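You operate a simulated robot arm through the tools that you are given. There is no shell and no other tool.

Carry out the task below with a simulated robot arm. There is one attempt and no reset: what you move stays moved.

## Task
Put things in order on the front of the care bench. At the end: the blue deck brush stands on top of the blue winch grease tin; the brown clip box (marked "HOSE CLIPS") stands where the blue deck brush stood; the blue block stands where the cream rigging tape stood; the cream rigging tape stands where the brown clip box stood; whatever was shut is shut again. Leave all else as you found it, and nothing knocked over.

The check looks at the end state, three seconds after you hand in, the way a careful person would. Anything else that was tipped, shoved, dropped, spilled or broken makes it a failure.

## Robot
A 7-joint arm with a two-finger parallel gripper, fixed in place. Base frame: the origin is at the foot of the arm, x ahead of it, y to its left, z up. Lengths are in mm, angles in degrees, forces in N, time in s.
With the tool pointing down near the work surface it reaches from about 240 to 620 mm from the base axis. Its first joint turns from -66.0 to 66.0 degrees. Payload 2.6 kg.
Tool frame: the origin (TCP) lies between the finger pads and is the grasp point; the fingertips stand 30 mm ahead of it; z points along the fingers, y is the line along which they close. The gripper opens to 94 mm. The fingers are 28 mm wide and 10 mm thick; the gripper's body (50 by 96 mm) begins 55 mm behind the TCP.
Orientation is that of the tool frame in the base frame, as [roll, pitch, yaw] about the fixed x, y, z axes, in that order (R = Rz(yaw) Ry(pitch) Rx(roll)). With the fingers straight down and closing along the base's y, the tool's x points along the base's -x, its y along +y and its z along -z.

## Interface
- The arm moves only by the tool play_rows. Its argument "plan" is a list of rows, each an object of numbers (a shift or turn left out is 0, a gripper value left out holds the last): "x", "y", "z": the shift along the tool's x, y, z in m; "ax", "ay", "az": the turn, a rotation vector about the tool's x, y, z in degrees; "hand": the closure in counts, from 0 (fully open) to 255 (shut). In form: [{"x": .., "y": .., "z": .., "ax": .., "ay": .., "az": .., "hand": ..}, ...]. A call has 1 to 20 rows; each row is the pose to reach, as a shift and turn from the pose commanded when the call began, along the tool's axes at that moment. A row lasts 0.2 s, in which the tool goes at most 50 mm and 8.6 degrees; a call with a longer step from one row to the next is refused whole, and so is a gripper value outside its range. Where a pose cannot be reached the arm comes as near as it can. A force on the tool above 40 N (or 10 N above the force at the start of the call, whichever is more), or a blocked arm, ends the call early, and 0.2 s more pass. The fingers move at their own pace (about 72 mm/s each) and stop on an object; they squeeze with about 32 N. The grip force told is the motor's: it shows also when the fingers shut on nothing. Time passes only in rows, and 0.2 s behind the last, so rows that repeat a pose let the fingers close. It gives the time, the measured TCP pose, the force on the tool (base axes), the opening and the grip force at its end, in the units of the frame above (readings bear some noise), with the torque about the TCP (base axes, N m) and any sound that the robot's microphone picked up.
- Cameras (640 x 400 px; columns grow to the right, rows downward): "scene" is fixed at [41.3, 461.5, 568.8]; the picture's right is [-0.59, -0.81, 0.00], its down [-0.56, 0.41, -0.71] and it looks along [0.58, -0.42, -0.70] (base axes); focal length 328 px, centre (320, 200). "wrist" rides on the gripper at [76, 14, -102] in the tool frame; the picture's right is [-0.18, 0.98, 0.00], its down [-0.75, -0.14, -0.64] and it looks along [-0.63, -0.12, 0.77] (tool axes); focal length 243 px, centre (320, 200). There is no depth. A picture from a camera that has moved, and an enlarged one, comes with that camera's place and axes in the base frame and with its lens. The place of the scene camera against the robot may be out by one fixed shift of up to 25 mm in any direction.
- get_image(camera): a new picture of that camera. No time passes.
- zoom(camera, box): a new picture of the part [left, top, right, bottom] of that camera's present view, enlarged. No time passes.
- hand_in(): hands the job in; it is judged then, once.

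Nothing tells you positions but the pictures and the camera data. Unless the task says otherwise, let go and move clear before handing in.

The tools are called after "Request:" as name(argument=value, ...) on one line, values as JSON. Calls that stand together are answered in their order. play_rows: Moves the arm, as the interface text tells. Its arguments: {"type":"object","properties":{"plan":{"type":"array","items":{"type":"object","properties":{"x":{"type":"number"},"y":{"type":"number"},"z":{"type":"number"},"ax":{"type":"number"},"ay":{"type":"number"},"az":{"type":"number"},"hand":{"type":"number"}}}}},"required":["plan"]} The other tools are called the same way: get_image (camera) takes a picture; zoom (camera, box) takes an enlarged picture of a part of a camera's view; hand_in () hands the job in.

At the start:

```text
clock: 0.0
tool_pos: [314.7, 215.3, 260.6]
ee_rot: [180.0, 0.1, 179.9]
wrist_force: [-0.2, 0.0, 1.2]
wrist_torque: [0.0, 0.01, 0.01]
grip_width: 93.9
gripper_force: 0.0
```

scene: 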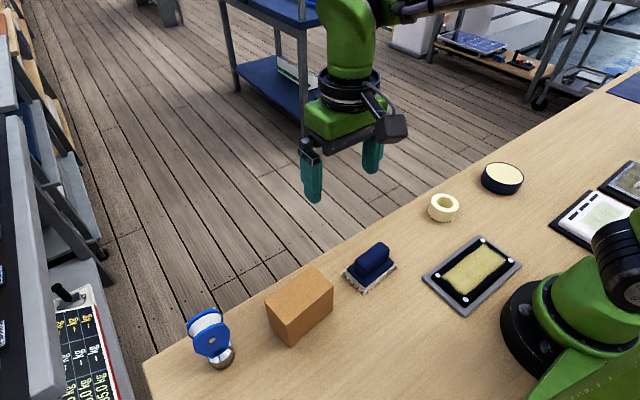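
wrist: 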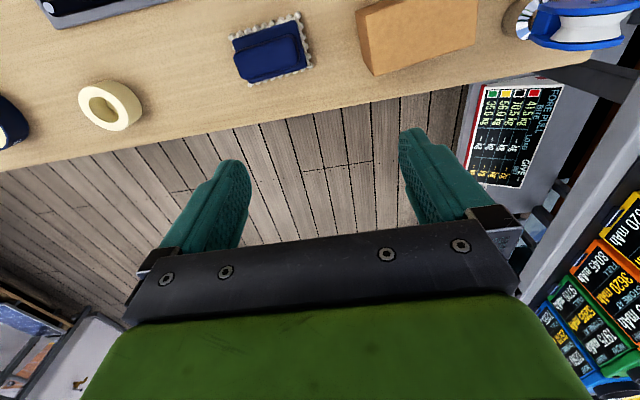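

I see a bench with a blue block-type pulley, a brown box, a blue brush, a cream tape, a dark round tin with cream top, and a framed tray. I'll look closer before moving.

Request:
zoom(camera="scene", box=[160, 220, 420, 382])

Request:
zoom(camera="scene", box=[380, 130, 640, 292])

Request:
zoom(camera="wrist", box=[0, 0, 320, 200])

Request:
zoom(camera="wrist", box=[320, 0, 640, 200])

```text
2.46 times, centred on (290, 301) of scene
camera zoom: at [41.3, 461.5, 568.8], right [-0.59, -0.81, 0.0], down [-0.56, 0.41, -0.71], along [0.58, -0.42, -0.7], focal length 807 px, centre (394, -49)
```

zoom: 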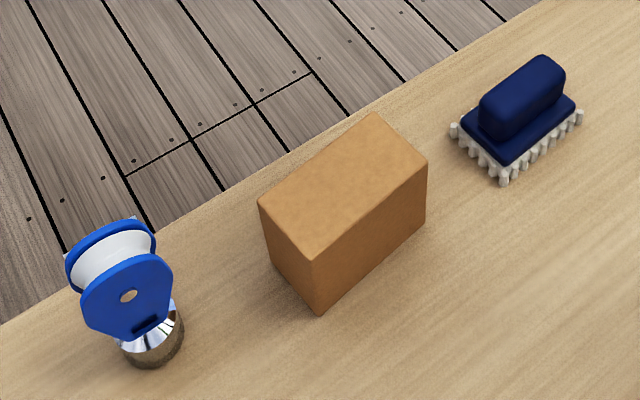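

```text
2.46 times, centred on (510, 211) of scene
camera zoom: at [41.3, 461.5, 568.8], right [-0.59, -0.81, 0.0], down [-0.56, 0.41, -0.71], along [0.58, -0.42, -0.7], focal length 807 px, centre (-148, 173)
```

zoom: 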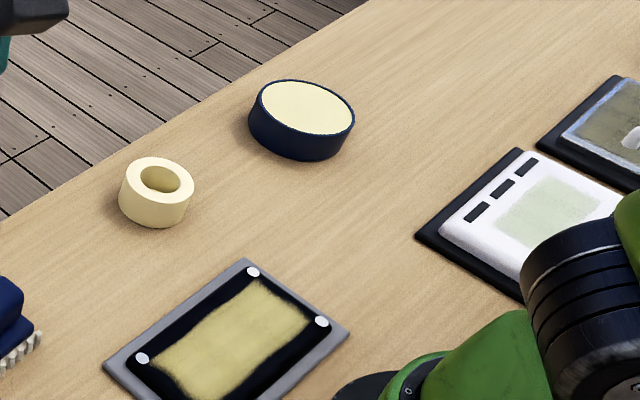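

```text
2.00 times, centred on (160, 100) of wrist
camera zoom: at [239.0, 229.6, 366.0], right [0.18, 0.98, 0.0], down [0.75, -0.14, 0.64], along [0.63, -0.12, -0.77], focal length 485 px, centre (640, 400)
```

zoom: 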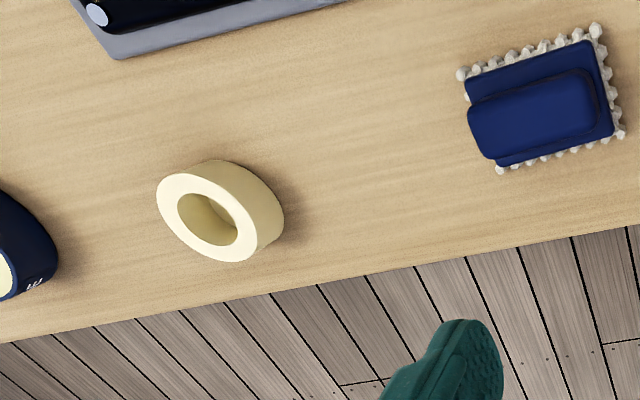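

```text
2.00 times, centred on (480, 100) of wrist
camera zoom: at [239.0, 229.6, 366.0], right [0.18, 0.98, 0.0], down [0.75, -0.14, 0.64], along [0.63, -0.12, -0.77], focal length 485 px, centre (0, 400)
```

zoom: 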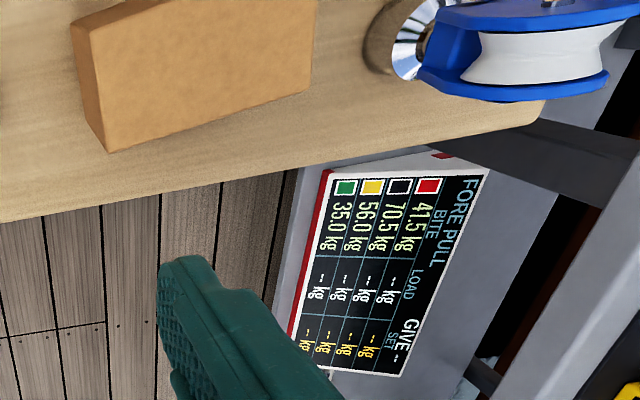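

The brush sits around (280,160), the box around (290,327), the block around (280,420), the tape around (302,-88) and the tin near y=-275. I'll move the wrist camera over each for accurate positions, starting toward the box and block.

Request:
play_rows(plan=[{"y": 0.04}, {"y": 0.08}, {"y": 0.12}, {"y": 0.12}])

Request:
get_image(camera="wrist")

Request:
zoom(camera="wrist", box=[200, 0, 520, 200])

```text
clock: 1.0
tool_pos: [312.8, 338.3, 262.0]
ee_rot: [180.0, 0.0, 179.9]
wrist_force: [0.3, 0.3, 0.1]
wrist_torque: [0.02, -0.01, 0.01]
grip_width: 94.2
gripper_force: 0.0
```

```text
taken
camera wrist: at [237.9, 352.9, 366.4], right [0.18, 0.98, 0.0], down [0.75, -0.14, 0.64], along [0.63, -0.12, -0.77], focal length 243 px, centre (320, 200)
```

wrist: 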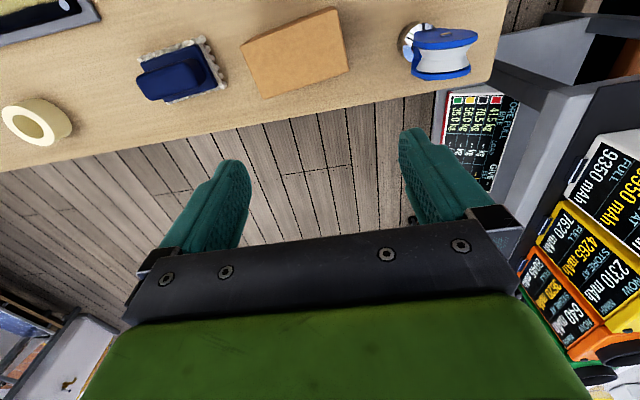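

```text
2.00 times, centred on (360, 100) of wrist
camera zoom: at [237.9, 352.9, 366.4], right [0.18, 0.98, 0.0], down [0.75, -0.14, 0.64], along [0.63, -0.12, -0.77], focal length 485 px, centre (240, 400)
```

zoom: 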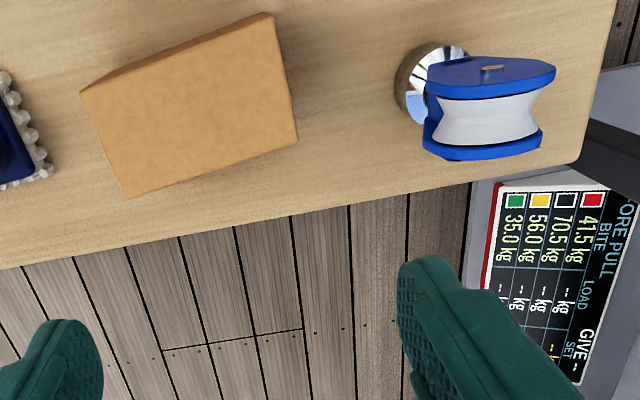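

The box top sits near z=82 and measures about 98×54 mm, centred near (281,320) and turned about 6.6°. Next I'll move over the brush with the tool turned so the fingers close along x, and look closer.

Request:
play_rows(plan=[{"x": 0.003, "y": -0.015, "az": -8}, {"x": 0.006, "y": -0.03, "az": -16}, {"x": 0.009, "y": -0.045, "az": -24}, {"x": 0.012, "y": -0.06, "az": -32}, {"x": 0.015, "y": -0.075, "az": -40}, {"x": 0.018, "y": -0.09, "az": -48}, {"x": 0.021, "y": -0.105, "az": -56}, {"x": 0.024, "y": -0.12, "az": -64}, {"x": 0.027, "y": -0.135, "az": -72}, {"x": 0.03, "y": -0.15, "az": -80}, {"x": 0.033, "y": -0.165, "az": -88}, {"x": 0.033, "y": -0.177, "az": -90}, {"x": 0.033, "y": -0.177, "az": -90}])

Request:
get_image(camera="wrist")

Request:
get_image(camera="scene")

```text
clock: 3.8
tool_pos: [282.3, 158.9, 262.4]
ee_rot: [-179.9, 0.0, -89.9]
wrist_force: [0.2, -0.2, 0.5]
wrist_torque: [0.01, -0.04, 0.04]
grip_width: 93.7
gripper_force: 0.1
```

```text
taken
camera wrist: at [269.1, 81.9, 366.4], right [-0.98, 0.18, 0.0], down [0.14, 0.75, 0.64], along [0.12, 0.63, -0.77], focal length 243 px, centre (320, 200)
```

wrist: 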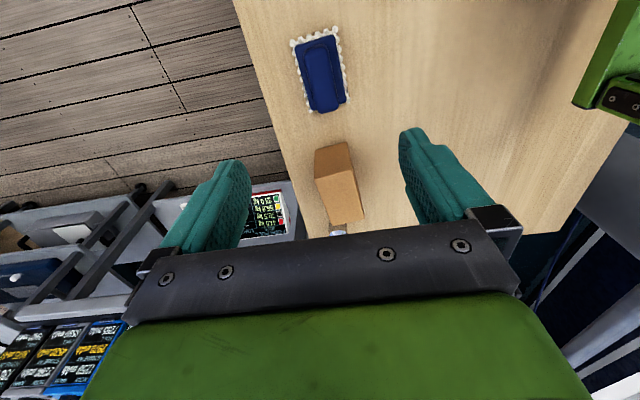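

```text
taken
```

scene: 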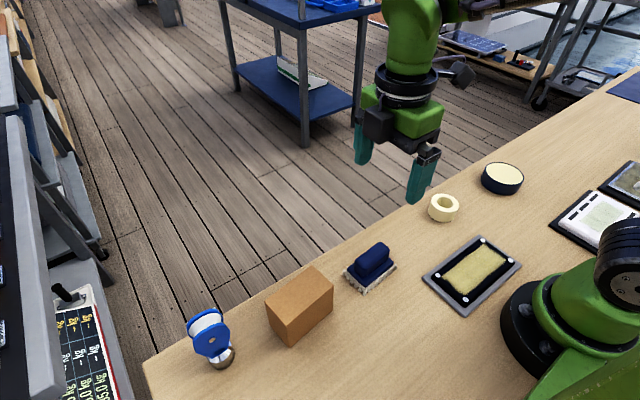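

The brush is almost directly under the tool. I'll zoom in for its shape and angle.

Request:
zoom(camera="wrist", box=[260, 10, 388, 90])

Request:
zoom(camera="wrist", box=[260, 40, 388, 120])

Request:
zoom(camera="scene", box=[330, 230, 410, 300])

```text
5.00 times, centred on (324, 50) of wrist
camera zoom: at [269.1, 81.9, 366.4], right [-0.98, 0.18, 0.0], down [0.14, 0.75, 0.64], along [0.12, 0.63, -0.77], focal length 1213 px, centre (300, 950)
```

zoom: 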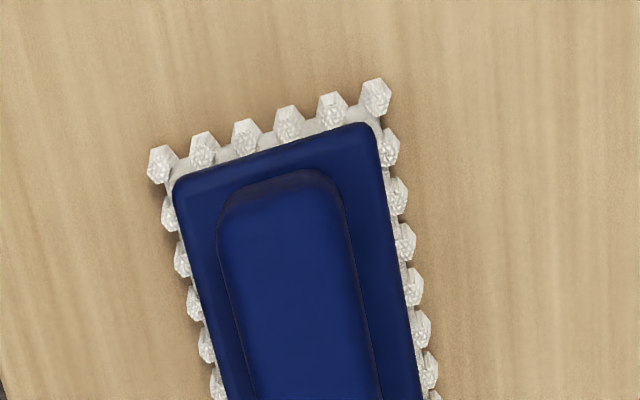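

```text
5.00 times, centred on (324, 80) of wrist
camera zoom: at [269.1, 81.9, 366.4], right [-0.98, 0.18, 0.0], down [0.14, 0.75, 0.64], along [0.12, 0.63, -0.77], focal length 1213 px, centre (300, 800)
```

zoom: 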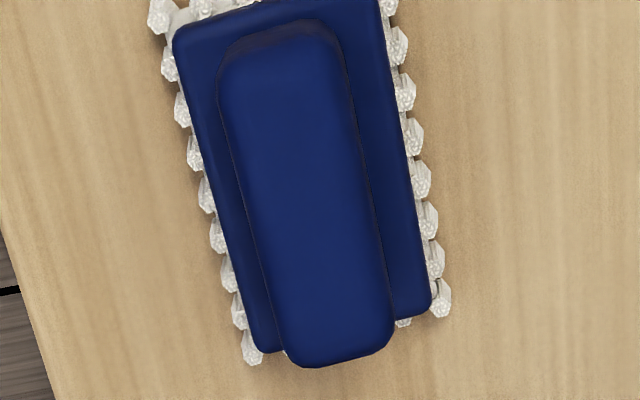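

```text
5.71 times, centred on (370, 265) of scene
camera zoom: at [41.3, 461.5, 568.8], right [-0.59, -0.81, 0.0], down [-0.56, 0.41, -0.71], along [0.58, -0.42, -0.7], focal length 1873 px, centre (34, -171)
```

zoom: 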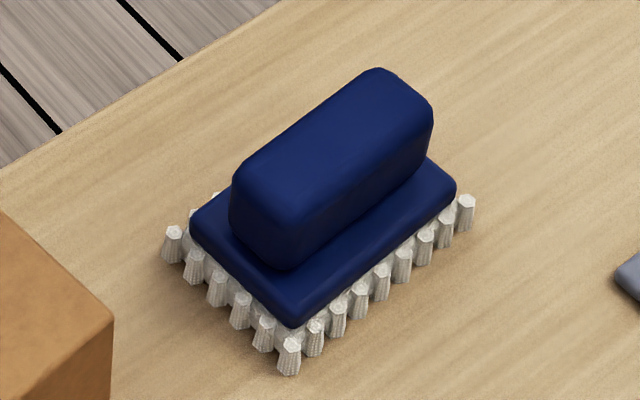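

The brush is centred near (281,159), turned about 4°, with the handle top near z=42. Before touching it, I'll survey the tape and tin from the same tool angle.

Request:
play_rows(plan=[{"x": 0.04}, {"x": 0.08}, {"x": 0.12}, {"x": 0.16}, {"x": 0.2}, {"x": 0.24}, {"x": 0.28}, {"x": 0.32}, {"x": 0.36}, {"x": 0.39}, {"x": 0.39}])

Request:
get_image(camera="wrist")

Request:
get_image(camera="scene")

```text
clock: 6.2
tool_pos: [281.6, -230.4, 261.3]
ee_rot: [-179.9, 0.0, -90.0]
wrist_force: [0.0, 1.0, -0.1]
wrist_torque: [-0.02, 0.01, 0.0]
grip_width: 94.1
gripper_force: 0.1
```

```text
taken
camera wrist: at [268.8, -307.6, 364.9], right [-0.98, 0.18, 0.0], down [0.14, 0.75, 0.64], along [0.12, 0.63, -0.77], focal length 243 px, centre (320, 200)
```

wrist: 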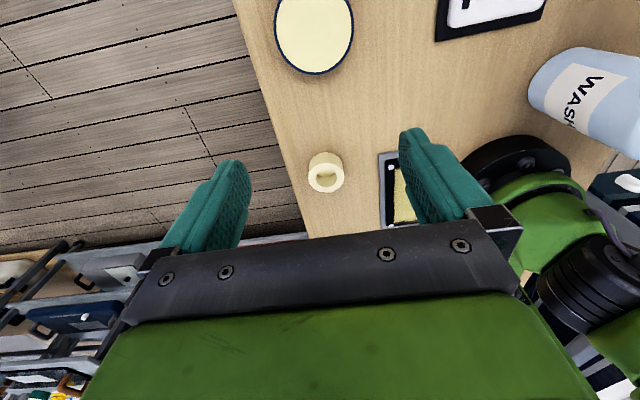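

```text
taken
```

scene: 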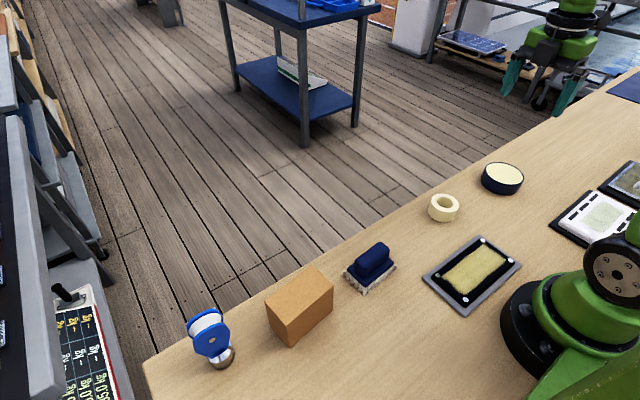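

The arm holds its angle here, and the tin and tape are both in view. I'll zoom in on both.

Request:
zoom(camera="wrist", box=[232, 0, 392, 100])

Request:
zoom(camera="wrist", box=[284, 140, 364, 190])

Request:
zoom(camera="scene", box=[420, 140, 548, 220])

Request:
zoom(camera="scene", box=[170, 290, 260, 380])

```text
4.00 times, centred on (312, 50) of wrist
camera zoom: at [268.8, -307.6, 364.9], right [-0.98, 0.18, 0.0], down [0.14, 0.75, 0.64], along [0.12, 0.63, -0.77], focal length 970 px, centre (352, 800)
```

zoom: 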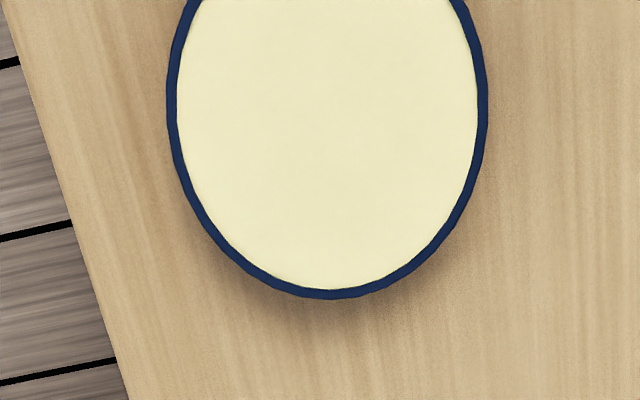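

```text
8.00 times, centred on (324, 165) of wrist
camera zoom: at [268.8, -307.6, 364.9], right [-0.98, 0.18, 0.0], down [0.14, 0.75, 0.64], along [0.12, 0.63, -0.77], focal length 1941 px, centre (288, 480)
```

zoom: 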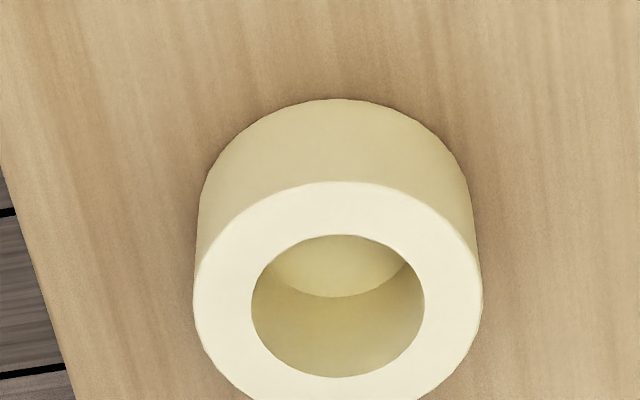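

```text
5.00 times, centred on (484, 180) of scene
camera zoom: at [41.3, 461.5, 568.8], right [-0.59, -0.81, 0.0], down [-0.56, 0.41, -0.71], along [0.58, -0.42, -0.7], focal length 1639 px, centre (-500, 300)
```

zoom: 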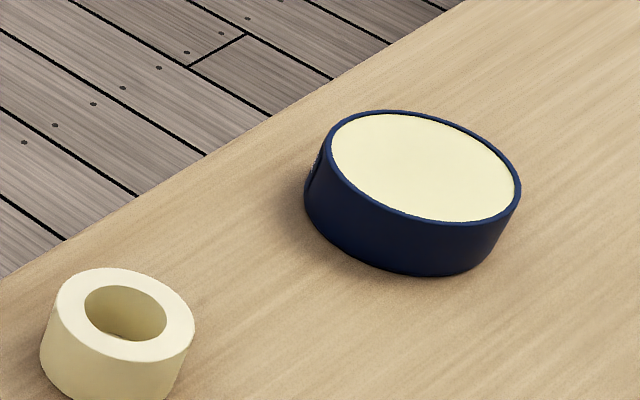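

```text
4.44 times, centred on (215, 335) of scene
camera zoom: at [41.3, 461.5, 568.8], right [-0.59, -0.81, 0.0], down [-0.56, 0.41, -0.71], along [0.58, -0.42, -0.7], focal length 1457 px, centre (787, -400)
```

zoom: 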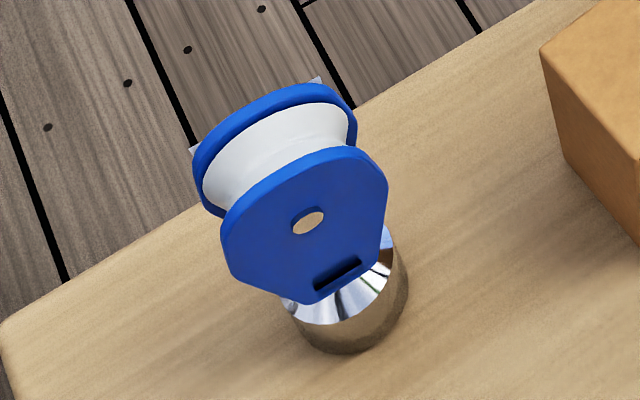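

The tin is about 90 mm across near (281,-281), and the tape is about 60 mm across near (300,-81). I'll take a second view from further back and lower to triangulate the tin's top height.

Request:
play_rows(plan=[{"x": 0.04, "z": 0.02}, {"x": 0.08, "z": 0.04}, {"x": 0.12, "z": 0.06}, {"x": 0.12, "z": 0.06}, {"x": 0.12, "z": 0.06}])

Request:
get_image(camera="wrist")

Request:
zoom(camera="wrist", box=[240, 60, 400, 160])

```text
clock: 7.4
tool_pos: [281.4, -346.9, 200.7]
ee_rot: [180.0, 0.0, -90.0]
wrist_force: [-0.2, 0.0, -0.9]
wrist_torque: [0.02, -0.02, 0.0]
grip_width: 94.0
gripper_force: 0.1
```

```text
taken
camera wrist: at [269.0, -424.0, 305.3], right [-0.98, 0.18, 0.0], down [0.14, 0.75, 0.64], along [0.12, 0.63, -0.77], focal length 243 px, centre (320, 200)
```

wrist: 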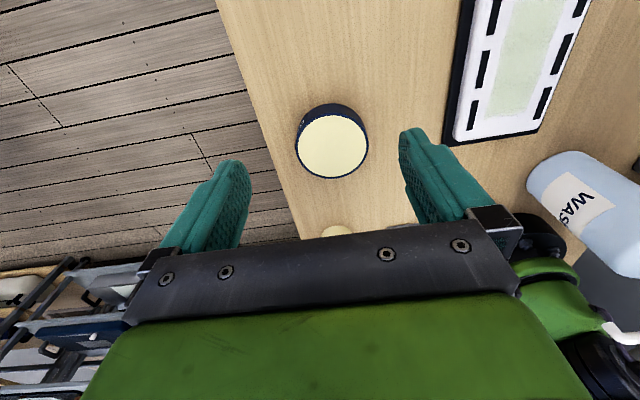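

```text
4.00 times, centred on (320, 110) of wrist
camera zoom: at [269.0, -424.0, 305.3], right [-0.98, 0.18, 0.0], down [0.14, 0.75, 0.64], along [0.12, 0.63, -0.77], focal length 970 px, centre (320, 560)
```

zoom: 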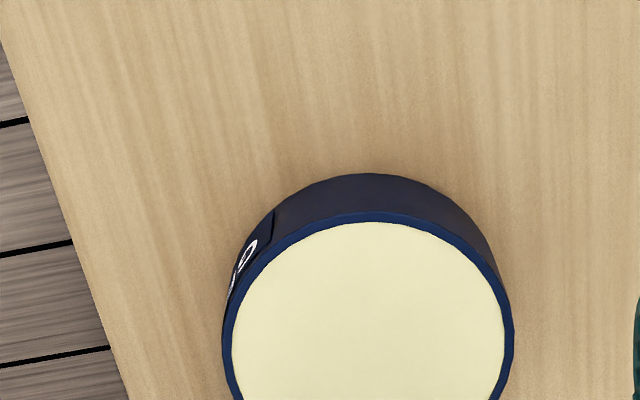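

The tin top is near z≈38, centred at (281,-281). Next I'll return to the brush side at a lower height for a second view of the brush.

Request:
play_rows(plan=[{"x": -0.045}, {"x": -0.09}, {"x": -0.135}, {"x": -0.18}, {"x": -0.225}, {"x": -0.27}, {"x": -0.315}, {"x": -0.36}, {"x": -0.405}, {"x": -0.445, "az": -3.8}, {"x": -0.445, "az": -3.8}, {"x": -0.445, "az": -3.8}])

Request:
get_image(camera="wrist")

Request:
zoom(camera="wrist", box=[240, 120, 400, 220])

```text
clock: 10.0
tool_pos: [279.9, 90.3, 200.9]
ee_rot: [-180.0, 0.1, -86.2]
wrist_force: [-0.2, 0.1, -1.2]
wrist_torque: [-0.01, 0.02, -0.02]
grip_width: 94.1
gripper_force: 0.0
```

```text
taken
camera wrist: at [272.8, 13.7, 306.1], right [-0.99, 0.12, 0.0], down [0.09, 0.76, 0.64], along [0.08, 0.64, -0.77], focal length 243 px, centre (320, 200)
```

wrist: 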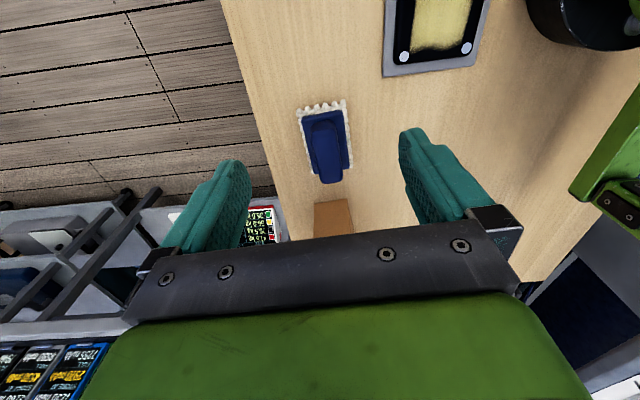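

```text
4.00 times, centred on (320, 170) of wrist
camera zoom: at [272.8, 13.7, 306.1], right [-0.99, 0.12, 0.0], down [0.09, 0.76, 0.64], along [0.08, 0.64, -0.77], focal length 970 px, centre (320, 320)
```

zoom: 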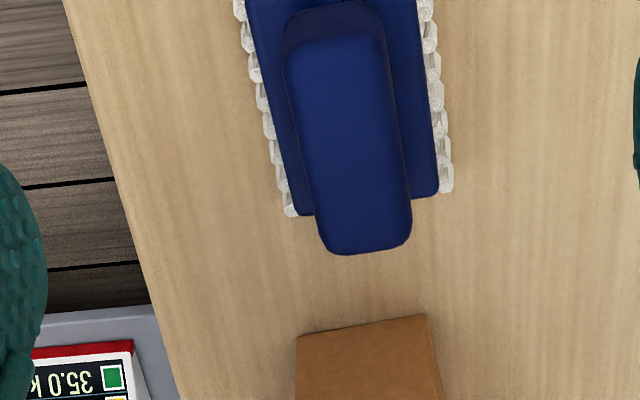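

Brush centre comes out around (280.5,157), with the handle top near z≈50. I'll move above it and descend partway to check alignment.

Request:
play_rows(plan=[{"x": -0.035, "y": -0.0025}, {"x": -0.0665, "y": -0.005}, {"x": -0.0665, "y": -0.005, "z": 0.03}, {"x": -0.0665, "y": -0.005, "z": 0.06}, {"x": -0.0665, "y": -0.005, "z": 0.09}, {"x": -0.0665, "y": -0.005, "z": 0.09}])

Request:
get_image(camera="wrist")

Request:
get_image(camera="scene")

```text
clock: 11.4
tool_pos: [282.3, 159.6, 111.2]
ee_rot: [180.0, 0.0, -86.2]
wrist_force: [-0.1, 0.3, 0.3]
wrist_torque: [0.02, 0.01, -0.01]
grip_width: 93.8
gripper_force: 0.1
```

```text
taken
camera wrist: at [274.1, 82.1, 214.4], right [-0.99, 0.12, 0.0], down [0.09, 0.76, 0.64], along [0.08, 0.64, -0.77], focal length 243 px, centre (320, 200)
```

wrist: 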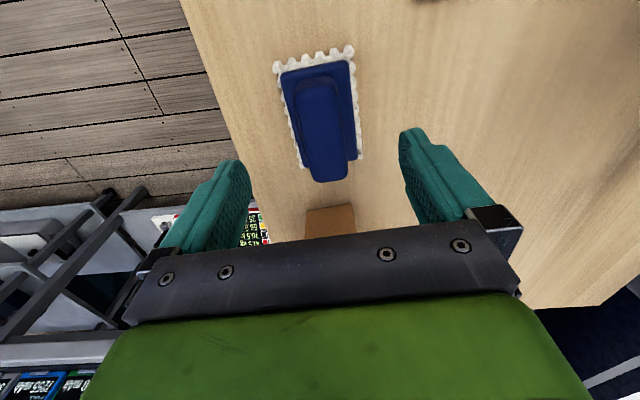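

```text
taken
```

scene: 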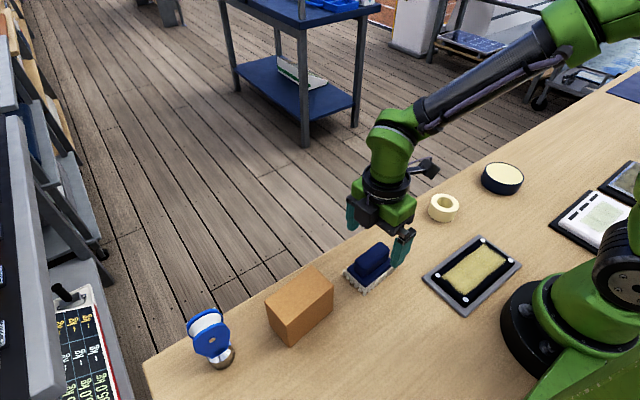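

The tool is roughly centred over the brush. I'll zoom in to check the finger-to-handle centring before closing in.

Request:
zoom(camera="wrist", box=[224, 30, 416, 190])

Request:
zoom(camera="scene", box=[310, 180, 438, 300])

```text
2.50 times, centred on (320, 110) of wrist
camera zoom: at [274.1, 82.1, 214.4], right [-0.99, 0.12, 0.0], down [0.09, 0.76, 0.64], along [0.08, 0.64, -0.77], focal length 606 px, centre (320, 425)
```

zoom: 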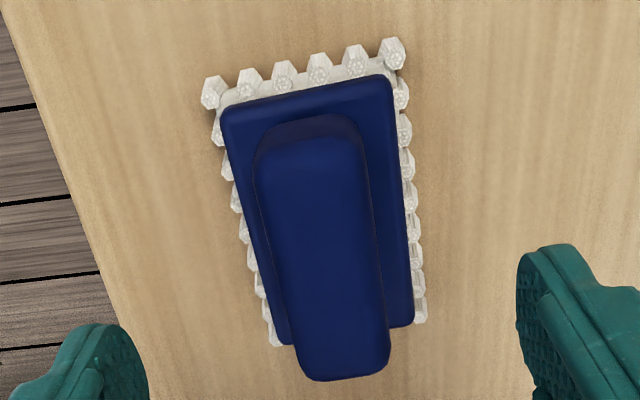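

```text
3.33 times, centred on (374, 240) of scene
camera zoom: at [41.3, 461.5, 568.8], right [-0.59, -0.81, 0.0], down [-0.56, 0.41, -0.71], along [0.58, -0.42, -0.7], focal length 1093 px, centre (140, 67)
```

zoom: 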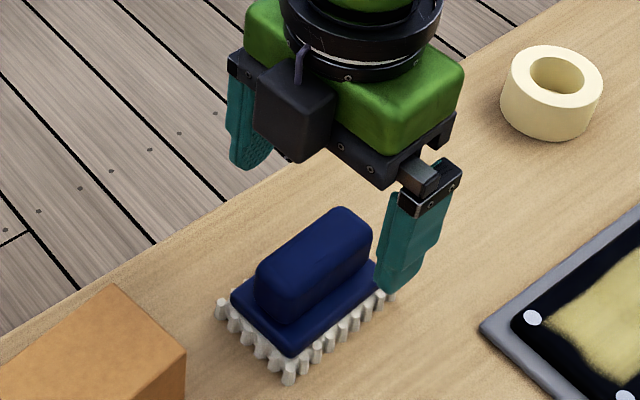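

Handle looks about 2 mm toward −x of the tool axis, so I'll shift that much and descend so the fingertips straddle the handle just above the brush plate.

Request:
play_rows(plan=[{"y": 0.002, "z": 0.015}, {"y": 0.002, "z": 0.03}, {"y": 0.002, "z": 0.04}, {"y": 0.002, "z": 0.046}, {"y": 0.002, "z": 0.046}])

Request:
get_image(camera="wrist")

Request:
zoom(camera="scene", box=[310, 200, 438, 300])

```text
clock: 12.6
tool_pos: [280.1, 159.5, 65.5]
ee_rot: [180.0, -0.1, -86.3]
wrist_force: [0.9, 0.5, 0.9]
wrist_torque: [-0.01, 0.0, -0.02]
grip_width: 94.0
gripper_force: 0.0
```

```text
taken
camera wrist: at [273.2, 82.3, 170.1], right [-0.99, 0.12, 0.0], down [0.09, 0.76, 0.64], along [0.08, 0.64, -0.77], focal length 243 px, centre (320, 200)
```

wrist: 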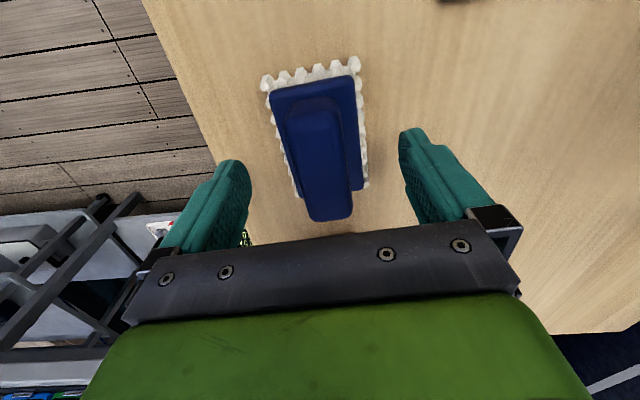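

```text
4.00 times, centred on (374, 250) of scene
camera zoom: at [41.3, 461.5, 568.8], right [-0.59, -0.81, 0.0], down [-0.56, 0.41, -0.71], along [0.58, -0.42, -0.7], focal length 1311 px, centre (104, 0)
```

zoom: 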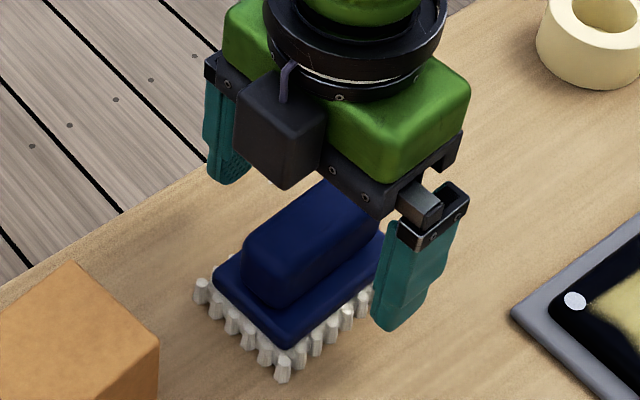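

Handle top is about 50 and the plate top about 27 in tool coordinates, so I'll go 4 mm lower and close on the handle.

Request:
play_rows(plan=[{"z": 0.004}, {"z": 0.004}, {"z": 0.004, "hand": 255}, {"z": 0.004, "hand": 255}, {"z": 0.004, "hand": 255}, {"z": 0.004, "hand": 255}, {"z": 0.004, "hand": 255}])

Request:
get_image(camera="wrist")

Request:
zoom(camera="scene", box=[310, 200, 438, 300])

```text
clock: 14.2
tool_pos: [280.1, 159.7, 63.5]
ee_rot: [-180.0, 0.0, -86.3]
wrist_force: [-7.6, -2.6, 15.9]
wrist_torque: [-0.05, 0.08, 0.02]
grip_width: 32.4
gripper_force: 31.8
```

```text
taken
camera wrist: at [273.2, 82.5, 167.0], right [-0.99, 0.12, 0.0], down [0.09, 0.76, 0.64], along [0.08, 0.64, -0.77], focal length 243 px, centre (320, 200)
```

wrist: 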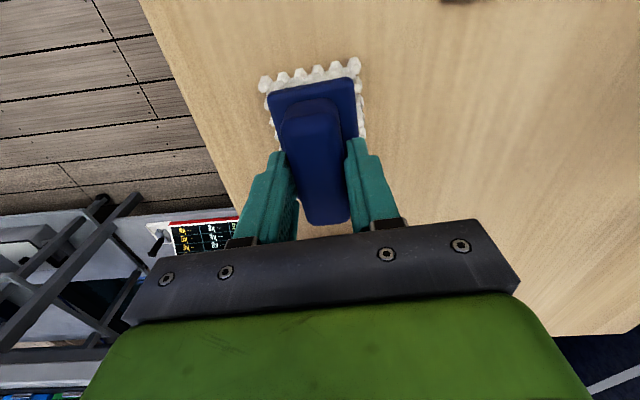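

```text
4.00 times, centred on (374, 250) of scene
camera zoom: at [41.3, 461.5, 568.9], right [-0.59, -0.81, 0.0], down [-0.56, 0.41, -0.71], along [0.58, -0.42, -0.7], focal length 1311 px, centre (104, 0)
```

zoom: 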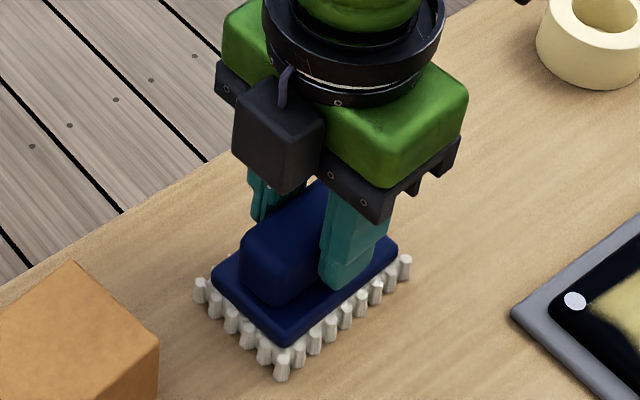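

The grip holds at 32 mm, with the fingertips just touching the plate top. I'll lift slowly and check the hold.

Request:
play_rows(plan=[{"z": -0.005, "hand": 255}, {"z": -0.015, "hand": 255}, {"z": -0.035, "hand": 255}, {"z": -0.06, "hand": 255}, {"z": -0.09, "hand": 255}, {"z": -0.11, "hand": 255}, {"z": -0.11, "hand": 255}])

Request:
get_image(camera="wrist")

Request:
get_image(camera="scene")

```text
clock: 15.8
tool_pos: [281.2, 160.1, 174.0]
ee_rot: [180.0, 0.0, -86.2]
wrist_force: [-1.0, 0.3, -0.6]
wrist_torque: [0.0, 0.0, -0.02]
grip_width: 29.3
gripper_force: 32.4
```

```text
taken
camera wrist: at [272.6, 83.4, 277.7], right [-0.99, 0.12, 0.0], down [0.09, 0.76, 0.64], along [0.08, 0.64, -0.77], focal length 243 px, centre (320, 200)
```

wrist: 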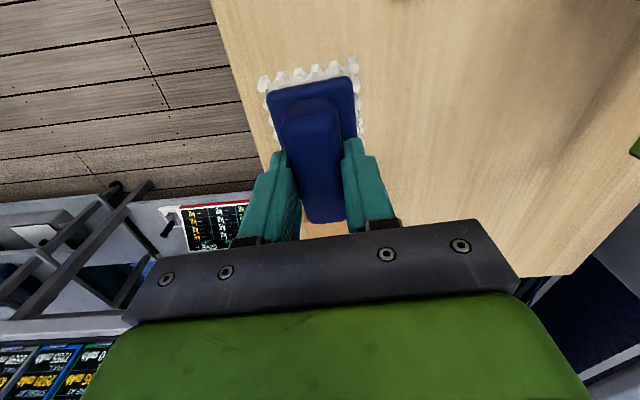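

```text
taken
```

scene: 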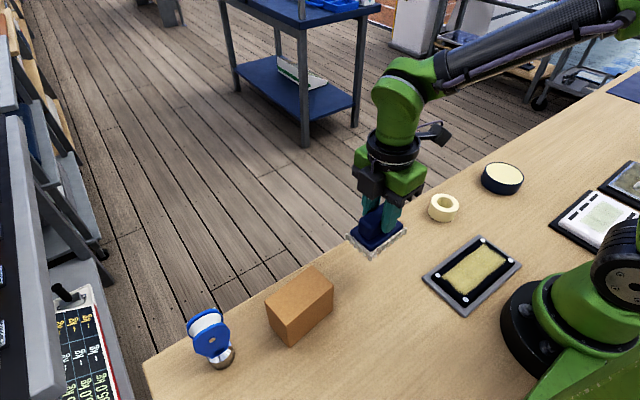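

Request:
zoom(camera="scene", box=[320, 160, 448, 270])

Request:
zoom(camera="wrist", box=[224, 50, 416, 240])

```text
3.64 times, centred on (384, 215) of scene
camera zoom: at [41.3, 461.5, 568.8], right [-0.59, -0.81, 0.0], down [-0.56, 0.41, -0.71], along [0.58, -0.42, -0.7], focal length 1192 px, centre (87, 146)
```

zoom: 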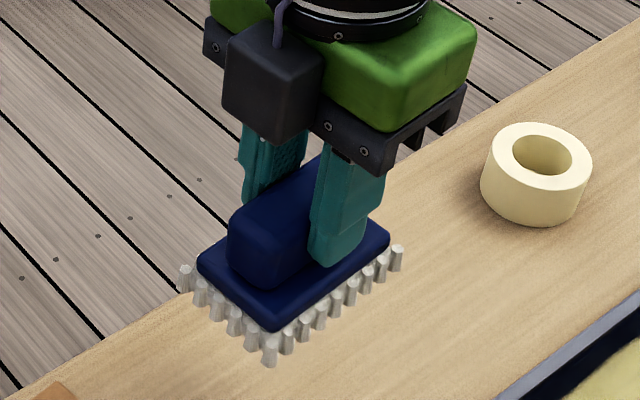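

```text
2.11 times, centred on (320, 145) of wrist
camera zoom: at [272.6, 83.4, 277.7], right [-0.99, 0.12, 0.0], down [0.09, 0.76, 0.64], along [0.08, 0.64, -0.77], focal length 511 px, centre (320, 316)
```

zoom: 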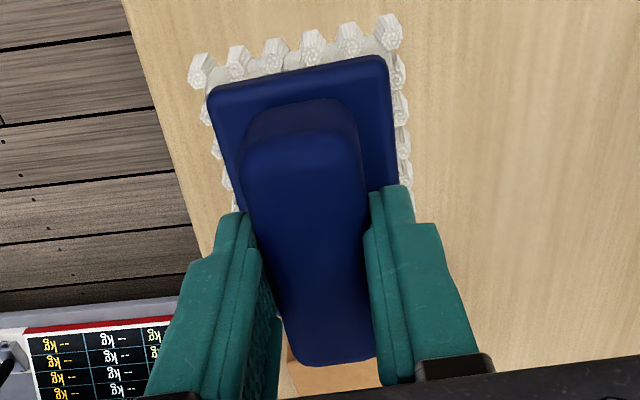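

The brush is securely held and level. Now I'll carry it across at height to above the tin.

Request:
play_rows(plan=[{"x": 0.02, "y": 0.0013, "hand": 255}, {"x": 0.05, "y": 0.0033, "hand": 255}, {"x": 0.085, "y": 0.0057, "hand": 255}, {"x": 0.12, "y": 0.008, "hand": 255}, {"x": 0.155, "y": 0.0103, "hand": 255}, {"x": 0.19, "y": 0.0126, "hand": 255}, {"x": 0.225, "y": 0.015, "hand": 255}, {"x": 0.26, "y": 0.0173, "hand": 255}, {"x": 0.295, "y": 0.0196, "hand": 255}, {"x": 0.33, "y": 0.022, "hand": 255}, {"x": 0.365, "y": 0.0243, "hand": 255}, {"x": 0.4, "y": 0.0266, "hand": 255}, {"x": 0.425, "y": 0.0283, "hand": 255}, {"x": 0.4368, "y": 0.0291, "hand": 255}, {"x": 0.4368, "y": 0.0291, "hand": 255}, {"x": 0.4368, "y": 0.0291, "hand": 255}])

Request:
get_image(camera="wrist")

Request:
get_image(camera="scene")

```text
clock: 19.2
tool_pos: [277.5, -280.1, 171.7]
ee_rot: [-179.9, 0.0, -86.2]
wrist_force: [0.6, 0.3, -1.0]
wrist_torque: [-0.01, 0.01, -0.01]
grip_width: 29.0
gripper_force: 31.6
```

```text
taken
camera wrist: at [269.4, -357.1, 276.4], right [-0.99, 0.12, 0.0], down [0.09, 0.76, 0.64], along [0.08, 0.64, -0.77], focal length 243 px, centre (320, 200)
```

wrist: 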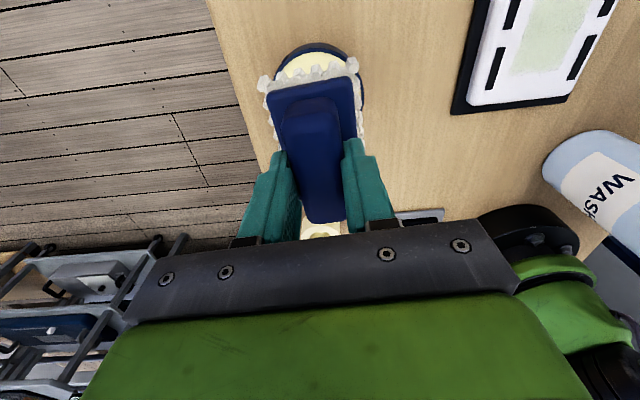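

```text
taken
```

scene: 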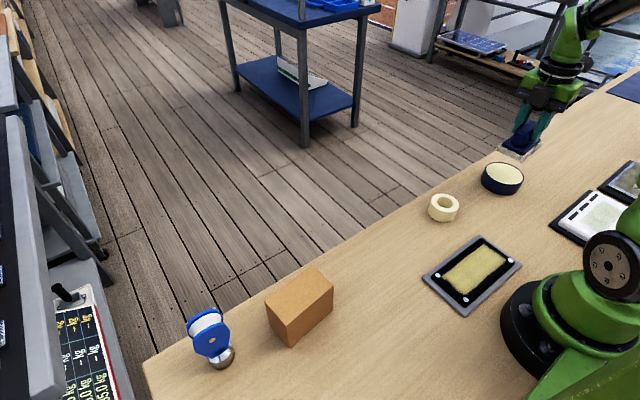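

The tool is about 3 mm off the intended spot above the tin. I'll correct and descend to about 20 mm above the tin, then look.

Request:
play_rows(plan=[{"x": -0.0024, "y": -0.0032, "z": 0.02, "hand": 255}, {"x": -0.0024, "y": -0.0032, "z": 0.04, "hand": 255}, {"x": -0.0024, "y": -0.0032, "z": 0.052, "hand": 255}, {"x": -0.0024, "y": -0.0032, "z": 0.052, "hand": 255}])

Request:
get_image(camera="wrist")

Request:
zoom(camera="wrist", box=[224, 20, 416, 240])

Request:
zoom(camera="scene", box=[440, 80, 600, 210])

```text
clock: 20.2
tool_pos: [281.7, -275.3, 120.3]
ee_rot: [180.0, 0.0, -86.2]
wrist_force: [0.0, 0.5, -0.9]
wrist_torque: [0.04, -0.02, -0.04]
grip_width: 28.9
gripper_force: 32.3
```

```text
taken
camera wrist: at [274.1, -352.1, 223.0], right [-0.99, 0.12, 0.0], down [0.09, 0.76, 0.64], along [0.08, 0.64, -0.77], focal length 243 px, centre (320, 200)
```

wrist: 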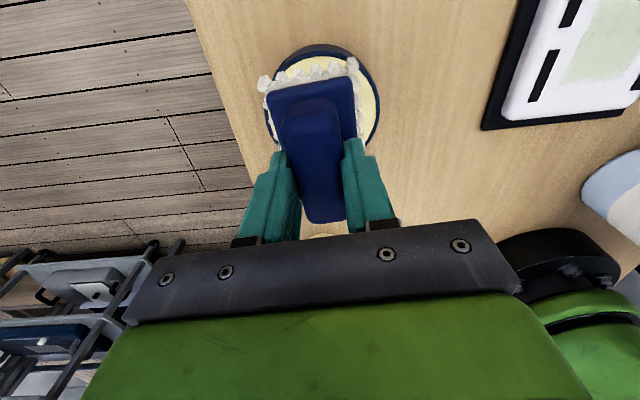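

```text
1.82 times, centred on (320, 130) of wrist
camera zoom: at [274.1, -352.1, 223.0], right [-0.99, 0.12, 0.0], down [0.09, 0.76, 0.64], along [0.08, 0.64, -0.77], focal length 441 px, centre (320, 327)
```

zoom: 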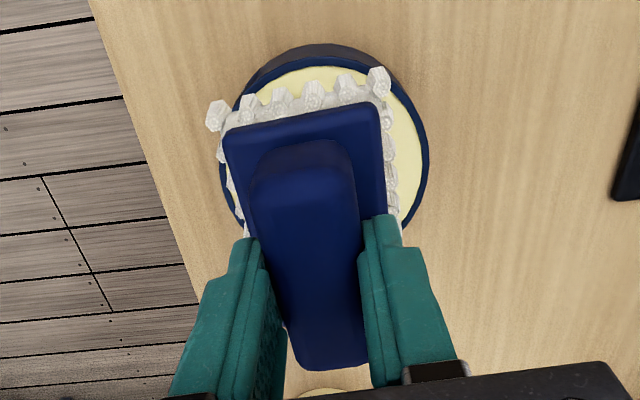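

```text
3.08 times, centred on (520, 145) of scene
camera zoom: at [41.3, 461.5, 568.8], right [-0.59, -0.81, 0.0], down [-0.56, 0.41, -0.71], along [0.58, -0.42, -0.7], focal length 1009 px, centre (-295, 369)
```

zoom: 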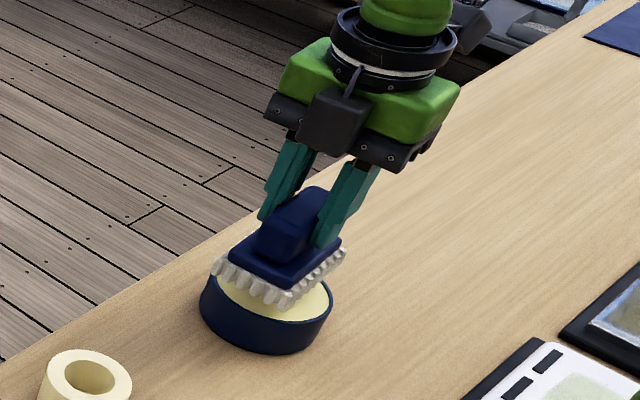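

The brush is well centred over the tin. I'll lower it gently in small steps, watching force.

Request:
play_rows(plan=[{"y": 0.001, "z": 0.006, "hand": 255}, {"y": 0.001, "z": 0.012, "hand": 255}, {"y": 0.001, "z": 0.017, "hand": 255}, {"y": 0.001, "z": 0.017, "hand": 255}])

Request:
zoom(camera="scene", box=[450, 110, 570, 210])

```text
clock: 21.2
tool_pos: [281.9, -274.3, 101.7]
ee_rot: [-180.0, 0.0, -86.3]
wrist_force: [-0.4, 0.2, -1.6]
wrist_torque: [0.01, 0.0, 0.01]
grip_width: 28.9
gripper_force: 31.8
```

```text
4.00 times, centred on (510, 160) of scene
camera zoom: at [41.3, 461.5, 568.8], right [-0.59, -0.81, 0.0], down [-0.56, 0.41, -0.71], along [0.58, -0.42, -0.7], focal length 1311 px, centre (-440, 360)
```

zoom: 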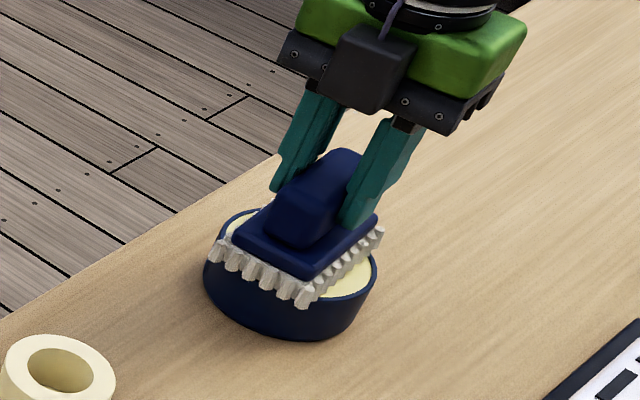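

Still just above contact, and about 3 mm toward +y. I'll nudge it back and go down a few more millimetres.

Request:
play_rows(plan=[{"x": 0.003, "z": 0.001, "hand": 255}, {"x": 0.003, "z": 0.003, "hand": 255}, {"x": 0.003, "z": 0.003, "hand": 255}])

```text
clock: 22.0
tool_pos: [280.5, -278.4, 98.9]
ee_rot: [-180.0, 0.1, -86.2]
wrist_force: [0.1, -0.9, -1.1]
wrist_torque: [0.02, 0.0, 0.03]
grip_width: 28.7
gripper_force: 32.1
```

Request:
play_rows(plan=[{"z": 0.001, "hand": 255}, {"z": 0.002, "hand": 255}, {"z": 0.002, "hand": 255}])

Request:
zoom(camera="scene", box=[450, 110, 570, 210])

```text
clock: 22.8
tool_pos: [282.0, -278.5, 98.6]
ee_rot: [180.0, 0.0, -86.4]
wrist_force: [-13.0, 10.2, 34.2]
wrist_torque: [0.76, 0.92, -0.13]
grip_width: 28.9
gripper_force: 32.5
```

```text
4.00 times, centred on (510, 160) of scene
camera zoom: at [41.2, 461.6, 568.7], right [-0.59, -0.81, 0.0], down [-0.56, 0.41, -0.71], along [0.58, -0.42, -0.7], focal length 1311 px, centre (-440, 360)
```

zoom: 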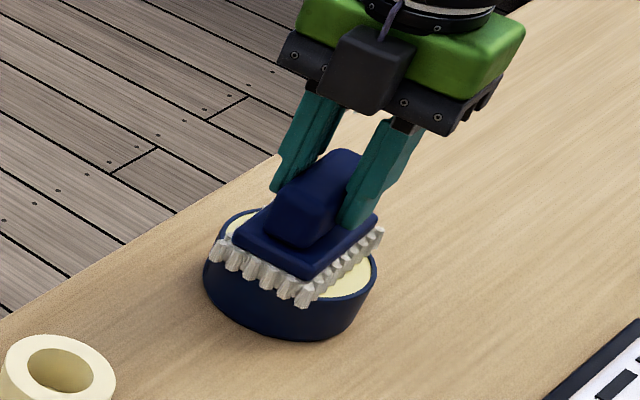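

Contact made (34 N), so I'll ease up 1.5 mm to relieve the force before releasing.

Request:
play_rows(plan=[{"z": -0.001, "hand": 255}, {"z": -0.0015, "hand": 255}, {"z": -0.0015, "hand": 255}])

```text
clock: 23.6
tool_pos: [281.9, -279.9, 99.1]
ee_rot: [-180.0, 0.0, -86.0]
wrist_force: [0.4, -0.3, -0.1]
wrist_torque: [-0.03, -0.1, 0.03]
grip_width: 29.2
gripper_force: 31.9
```

Request:
play_rows(plan=[{"z": 0.0005, "hand": 255}, {"z": 0.0005, "hand": 165}, {"z": 0.0005, "hand": 150}, {"z": 0.0005, "hand": 110}, {"z": 0.0005, "hand": 60}, {"z": 0.0005, "hand": 0}, {"z": 0.0005, "hand": 0}])

Request:
zoom(camera="scene", box=[450, 110, 570, 210])

Request:
get_image(camera="wrist")

```text
clock: 25.2
tool_pos: [281.0, -279.9, 98.7]
ee_rot: [179.9, 0.0, -86.3]
wrist_force: [-0.8, -0.3, 1.2]
wrist_torque: [0.03, 0.01, 0.04]
grip_width: 93.6
gripper_force: 0.1
```

```text
4.00 times, centred on (510, 160) of scene
camera zoom: at [41.3, 461.5, 568.8], right [-0.59, -0.81, 0.0], down [-0.56, 0.41, -0.71], along [0.58, -0.42, -0.7], focal length 1311 px, centre (-440, 360)
```

zoom: 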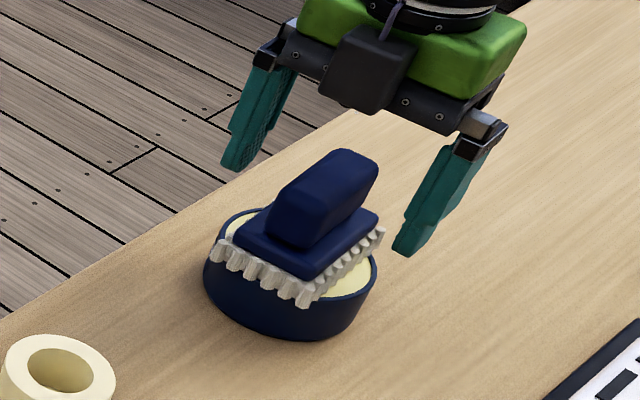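

```text
taken
camera wrist: at [273.3, -355.9, 203.3], right [-0.99, 0.12, 0.0], down [0.09, 0.76, 0.64], along [0.08, 0.64, -0.77], focal length 243 px, centre (320, 200)
```

wrist: 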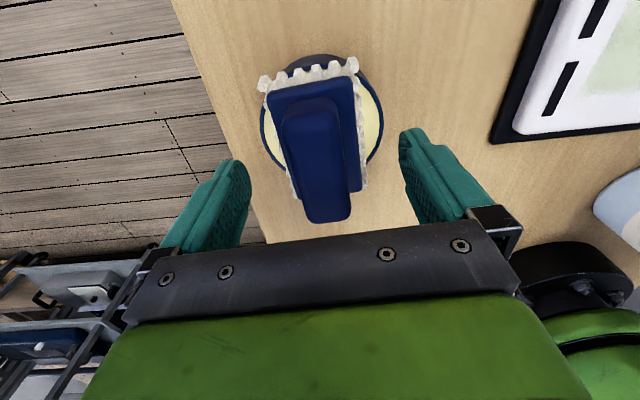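

The brush stands centred on the tin. I'll lift clear and travel over to the clip box.

Request:
play_rows(plan=[{"z": -0.03}, {"z": -0.07}, {"z": -0.11}, {"z": -0.13}, {"x": -0.04, "y": -0.0027, "z": -0.13}, {"x": -0.085, "y": -0.0057, "z": -0.13}, {"x": -0.13, "y": -0.0087, "z": -0.13}, {"x": -0.175, "y": -0.0117, "z": -0.13}, {"x": -0.22, "y": -0.0147, "z": -0.13}, {"x": -0.265, "y": -0.0177, "z": -0.13}, {"x": -0.31, "y": -0.0207, "z": -0.13}, {"x": -0.355, "y": -0.0237, "z": -0.13}, {"x": -0.4, "y": -0.0267, "z": -0.13}, {"x": -0.445, "y": -0.0297, "z": -0.13}, {"x": -0.49, "y": -0.0327, "z": -0.13}, {"x": -0.53, "y": -0.0353, "z": -0.13, "az": -2.8}, {"x": -0.53, "y": -0.0353, "z": -0.13, "az": -2.8}, {"x": -0.53, "y": -0.0353, "z": -0.13, "az": -2.8}])

Request:
get_image(camera="wrist")

Request:
get_image(camera="scene")

```text
clock: 29.0
tool_pos: [281.5, 253.3, 230.0]
ee_rot: [-179.9, 0.0, -83.4]
wrist_force: [0.7, -0.7, -0.4]
wrist_torque: [0.0, -0.02, 0.02]
grip_width: 94.0
gripper_force: 0.0
```

```text
taken
camera wrist: at [277.3, 176.4, 333.6], right [-1.0, 0.07, 0.0], down [0.05, 0.76, 0.64], along [0.04, 0.64, -0.77], focal length 243 px, centre (320, 200)
```

wrist: 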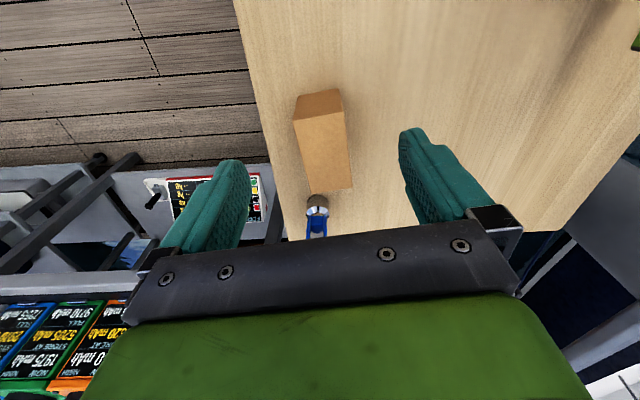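

```text
taken
```

scene: 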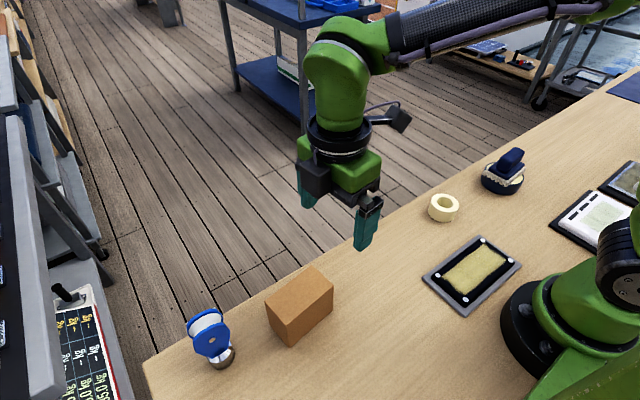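

Request:
zoom(camera="wrist", box=[260, 75, 388, 255])

Request:
zoom(camera="scene", box=[460, 130, 550, 210])

```text
2.22 times, centred on (324, 165) of wrist
camera zoom: at [277.3, 176.4, 333.6], right [-1.0, 0.07, 0.0], down [0.05, 0.76, 0.64], along [0.04, 0.64, -0.77], focal length 539 px, centre (311, 278)
```

zoom: 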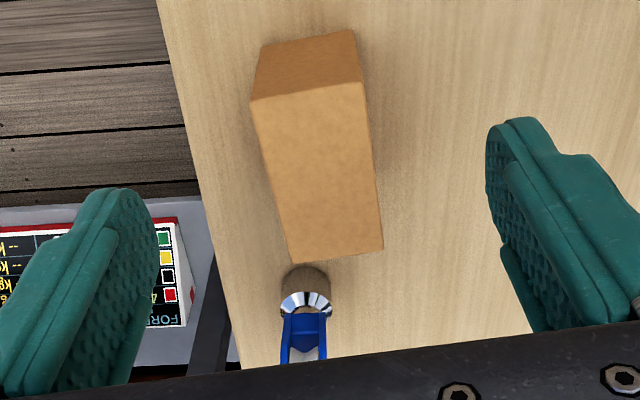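

```text
5.00 times, centred on (505, 170) of scene
camera zoom: at [41.3, 461.5, 568.8], right [-0.59, -0.81, 0.0], down [-0.56, 0.41, -0.71], along [0.58, -0.42, -0.7], focal length 1639 px, centre (-605, 350)
```

zoom: 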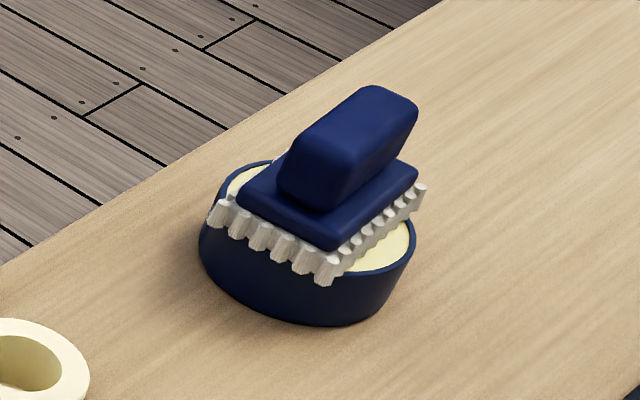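

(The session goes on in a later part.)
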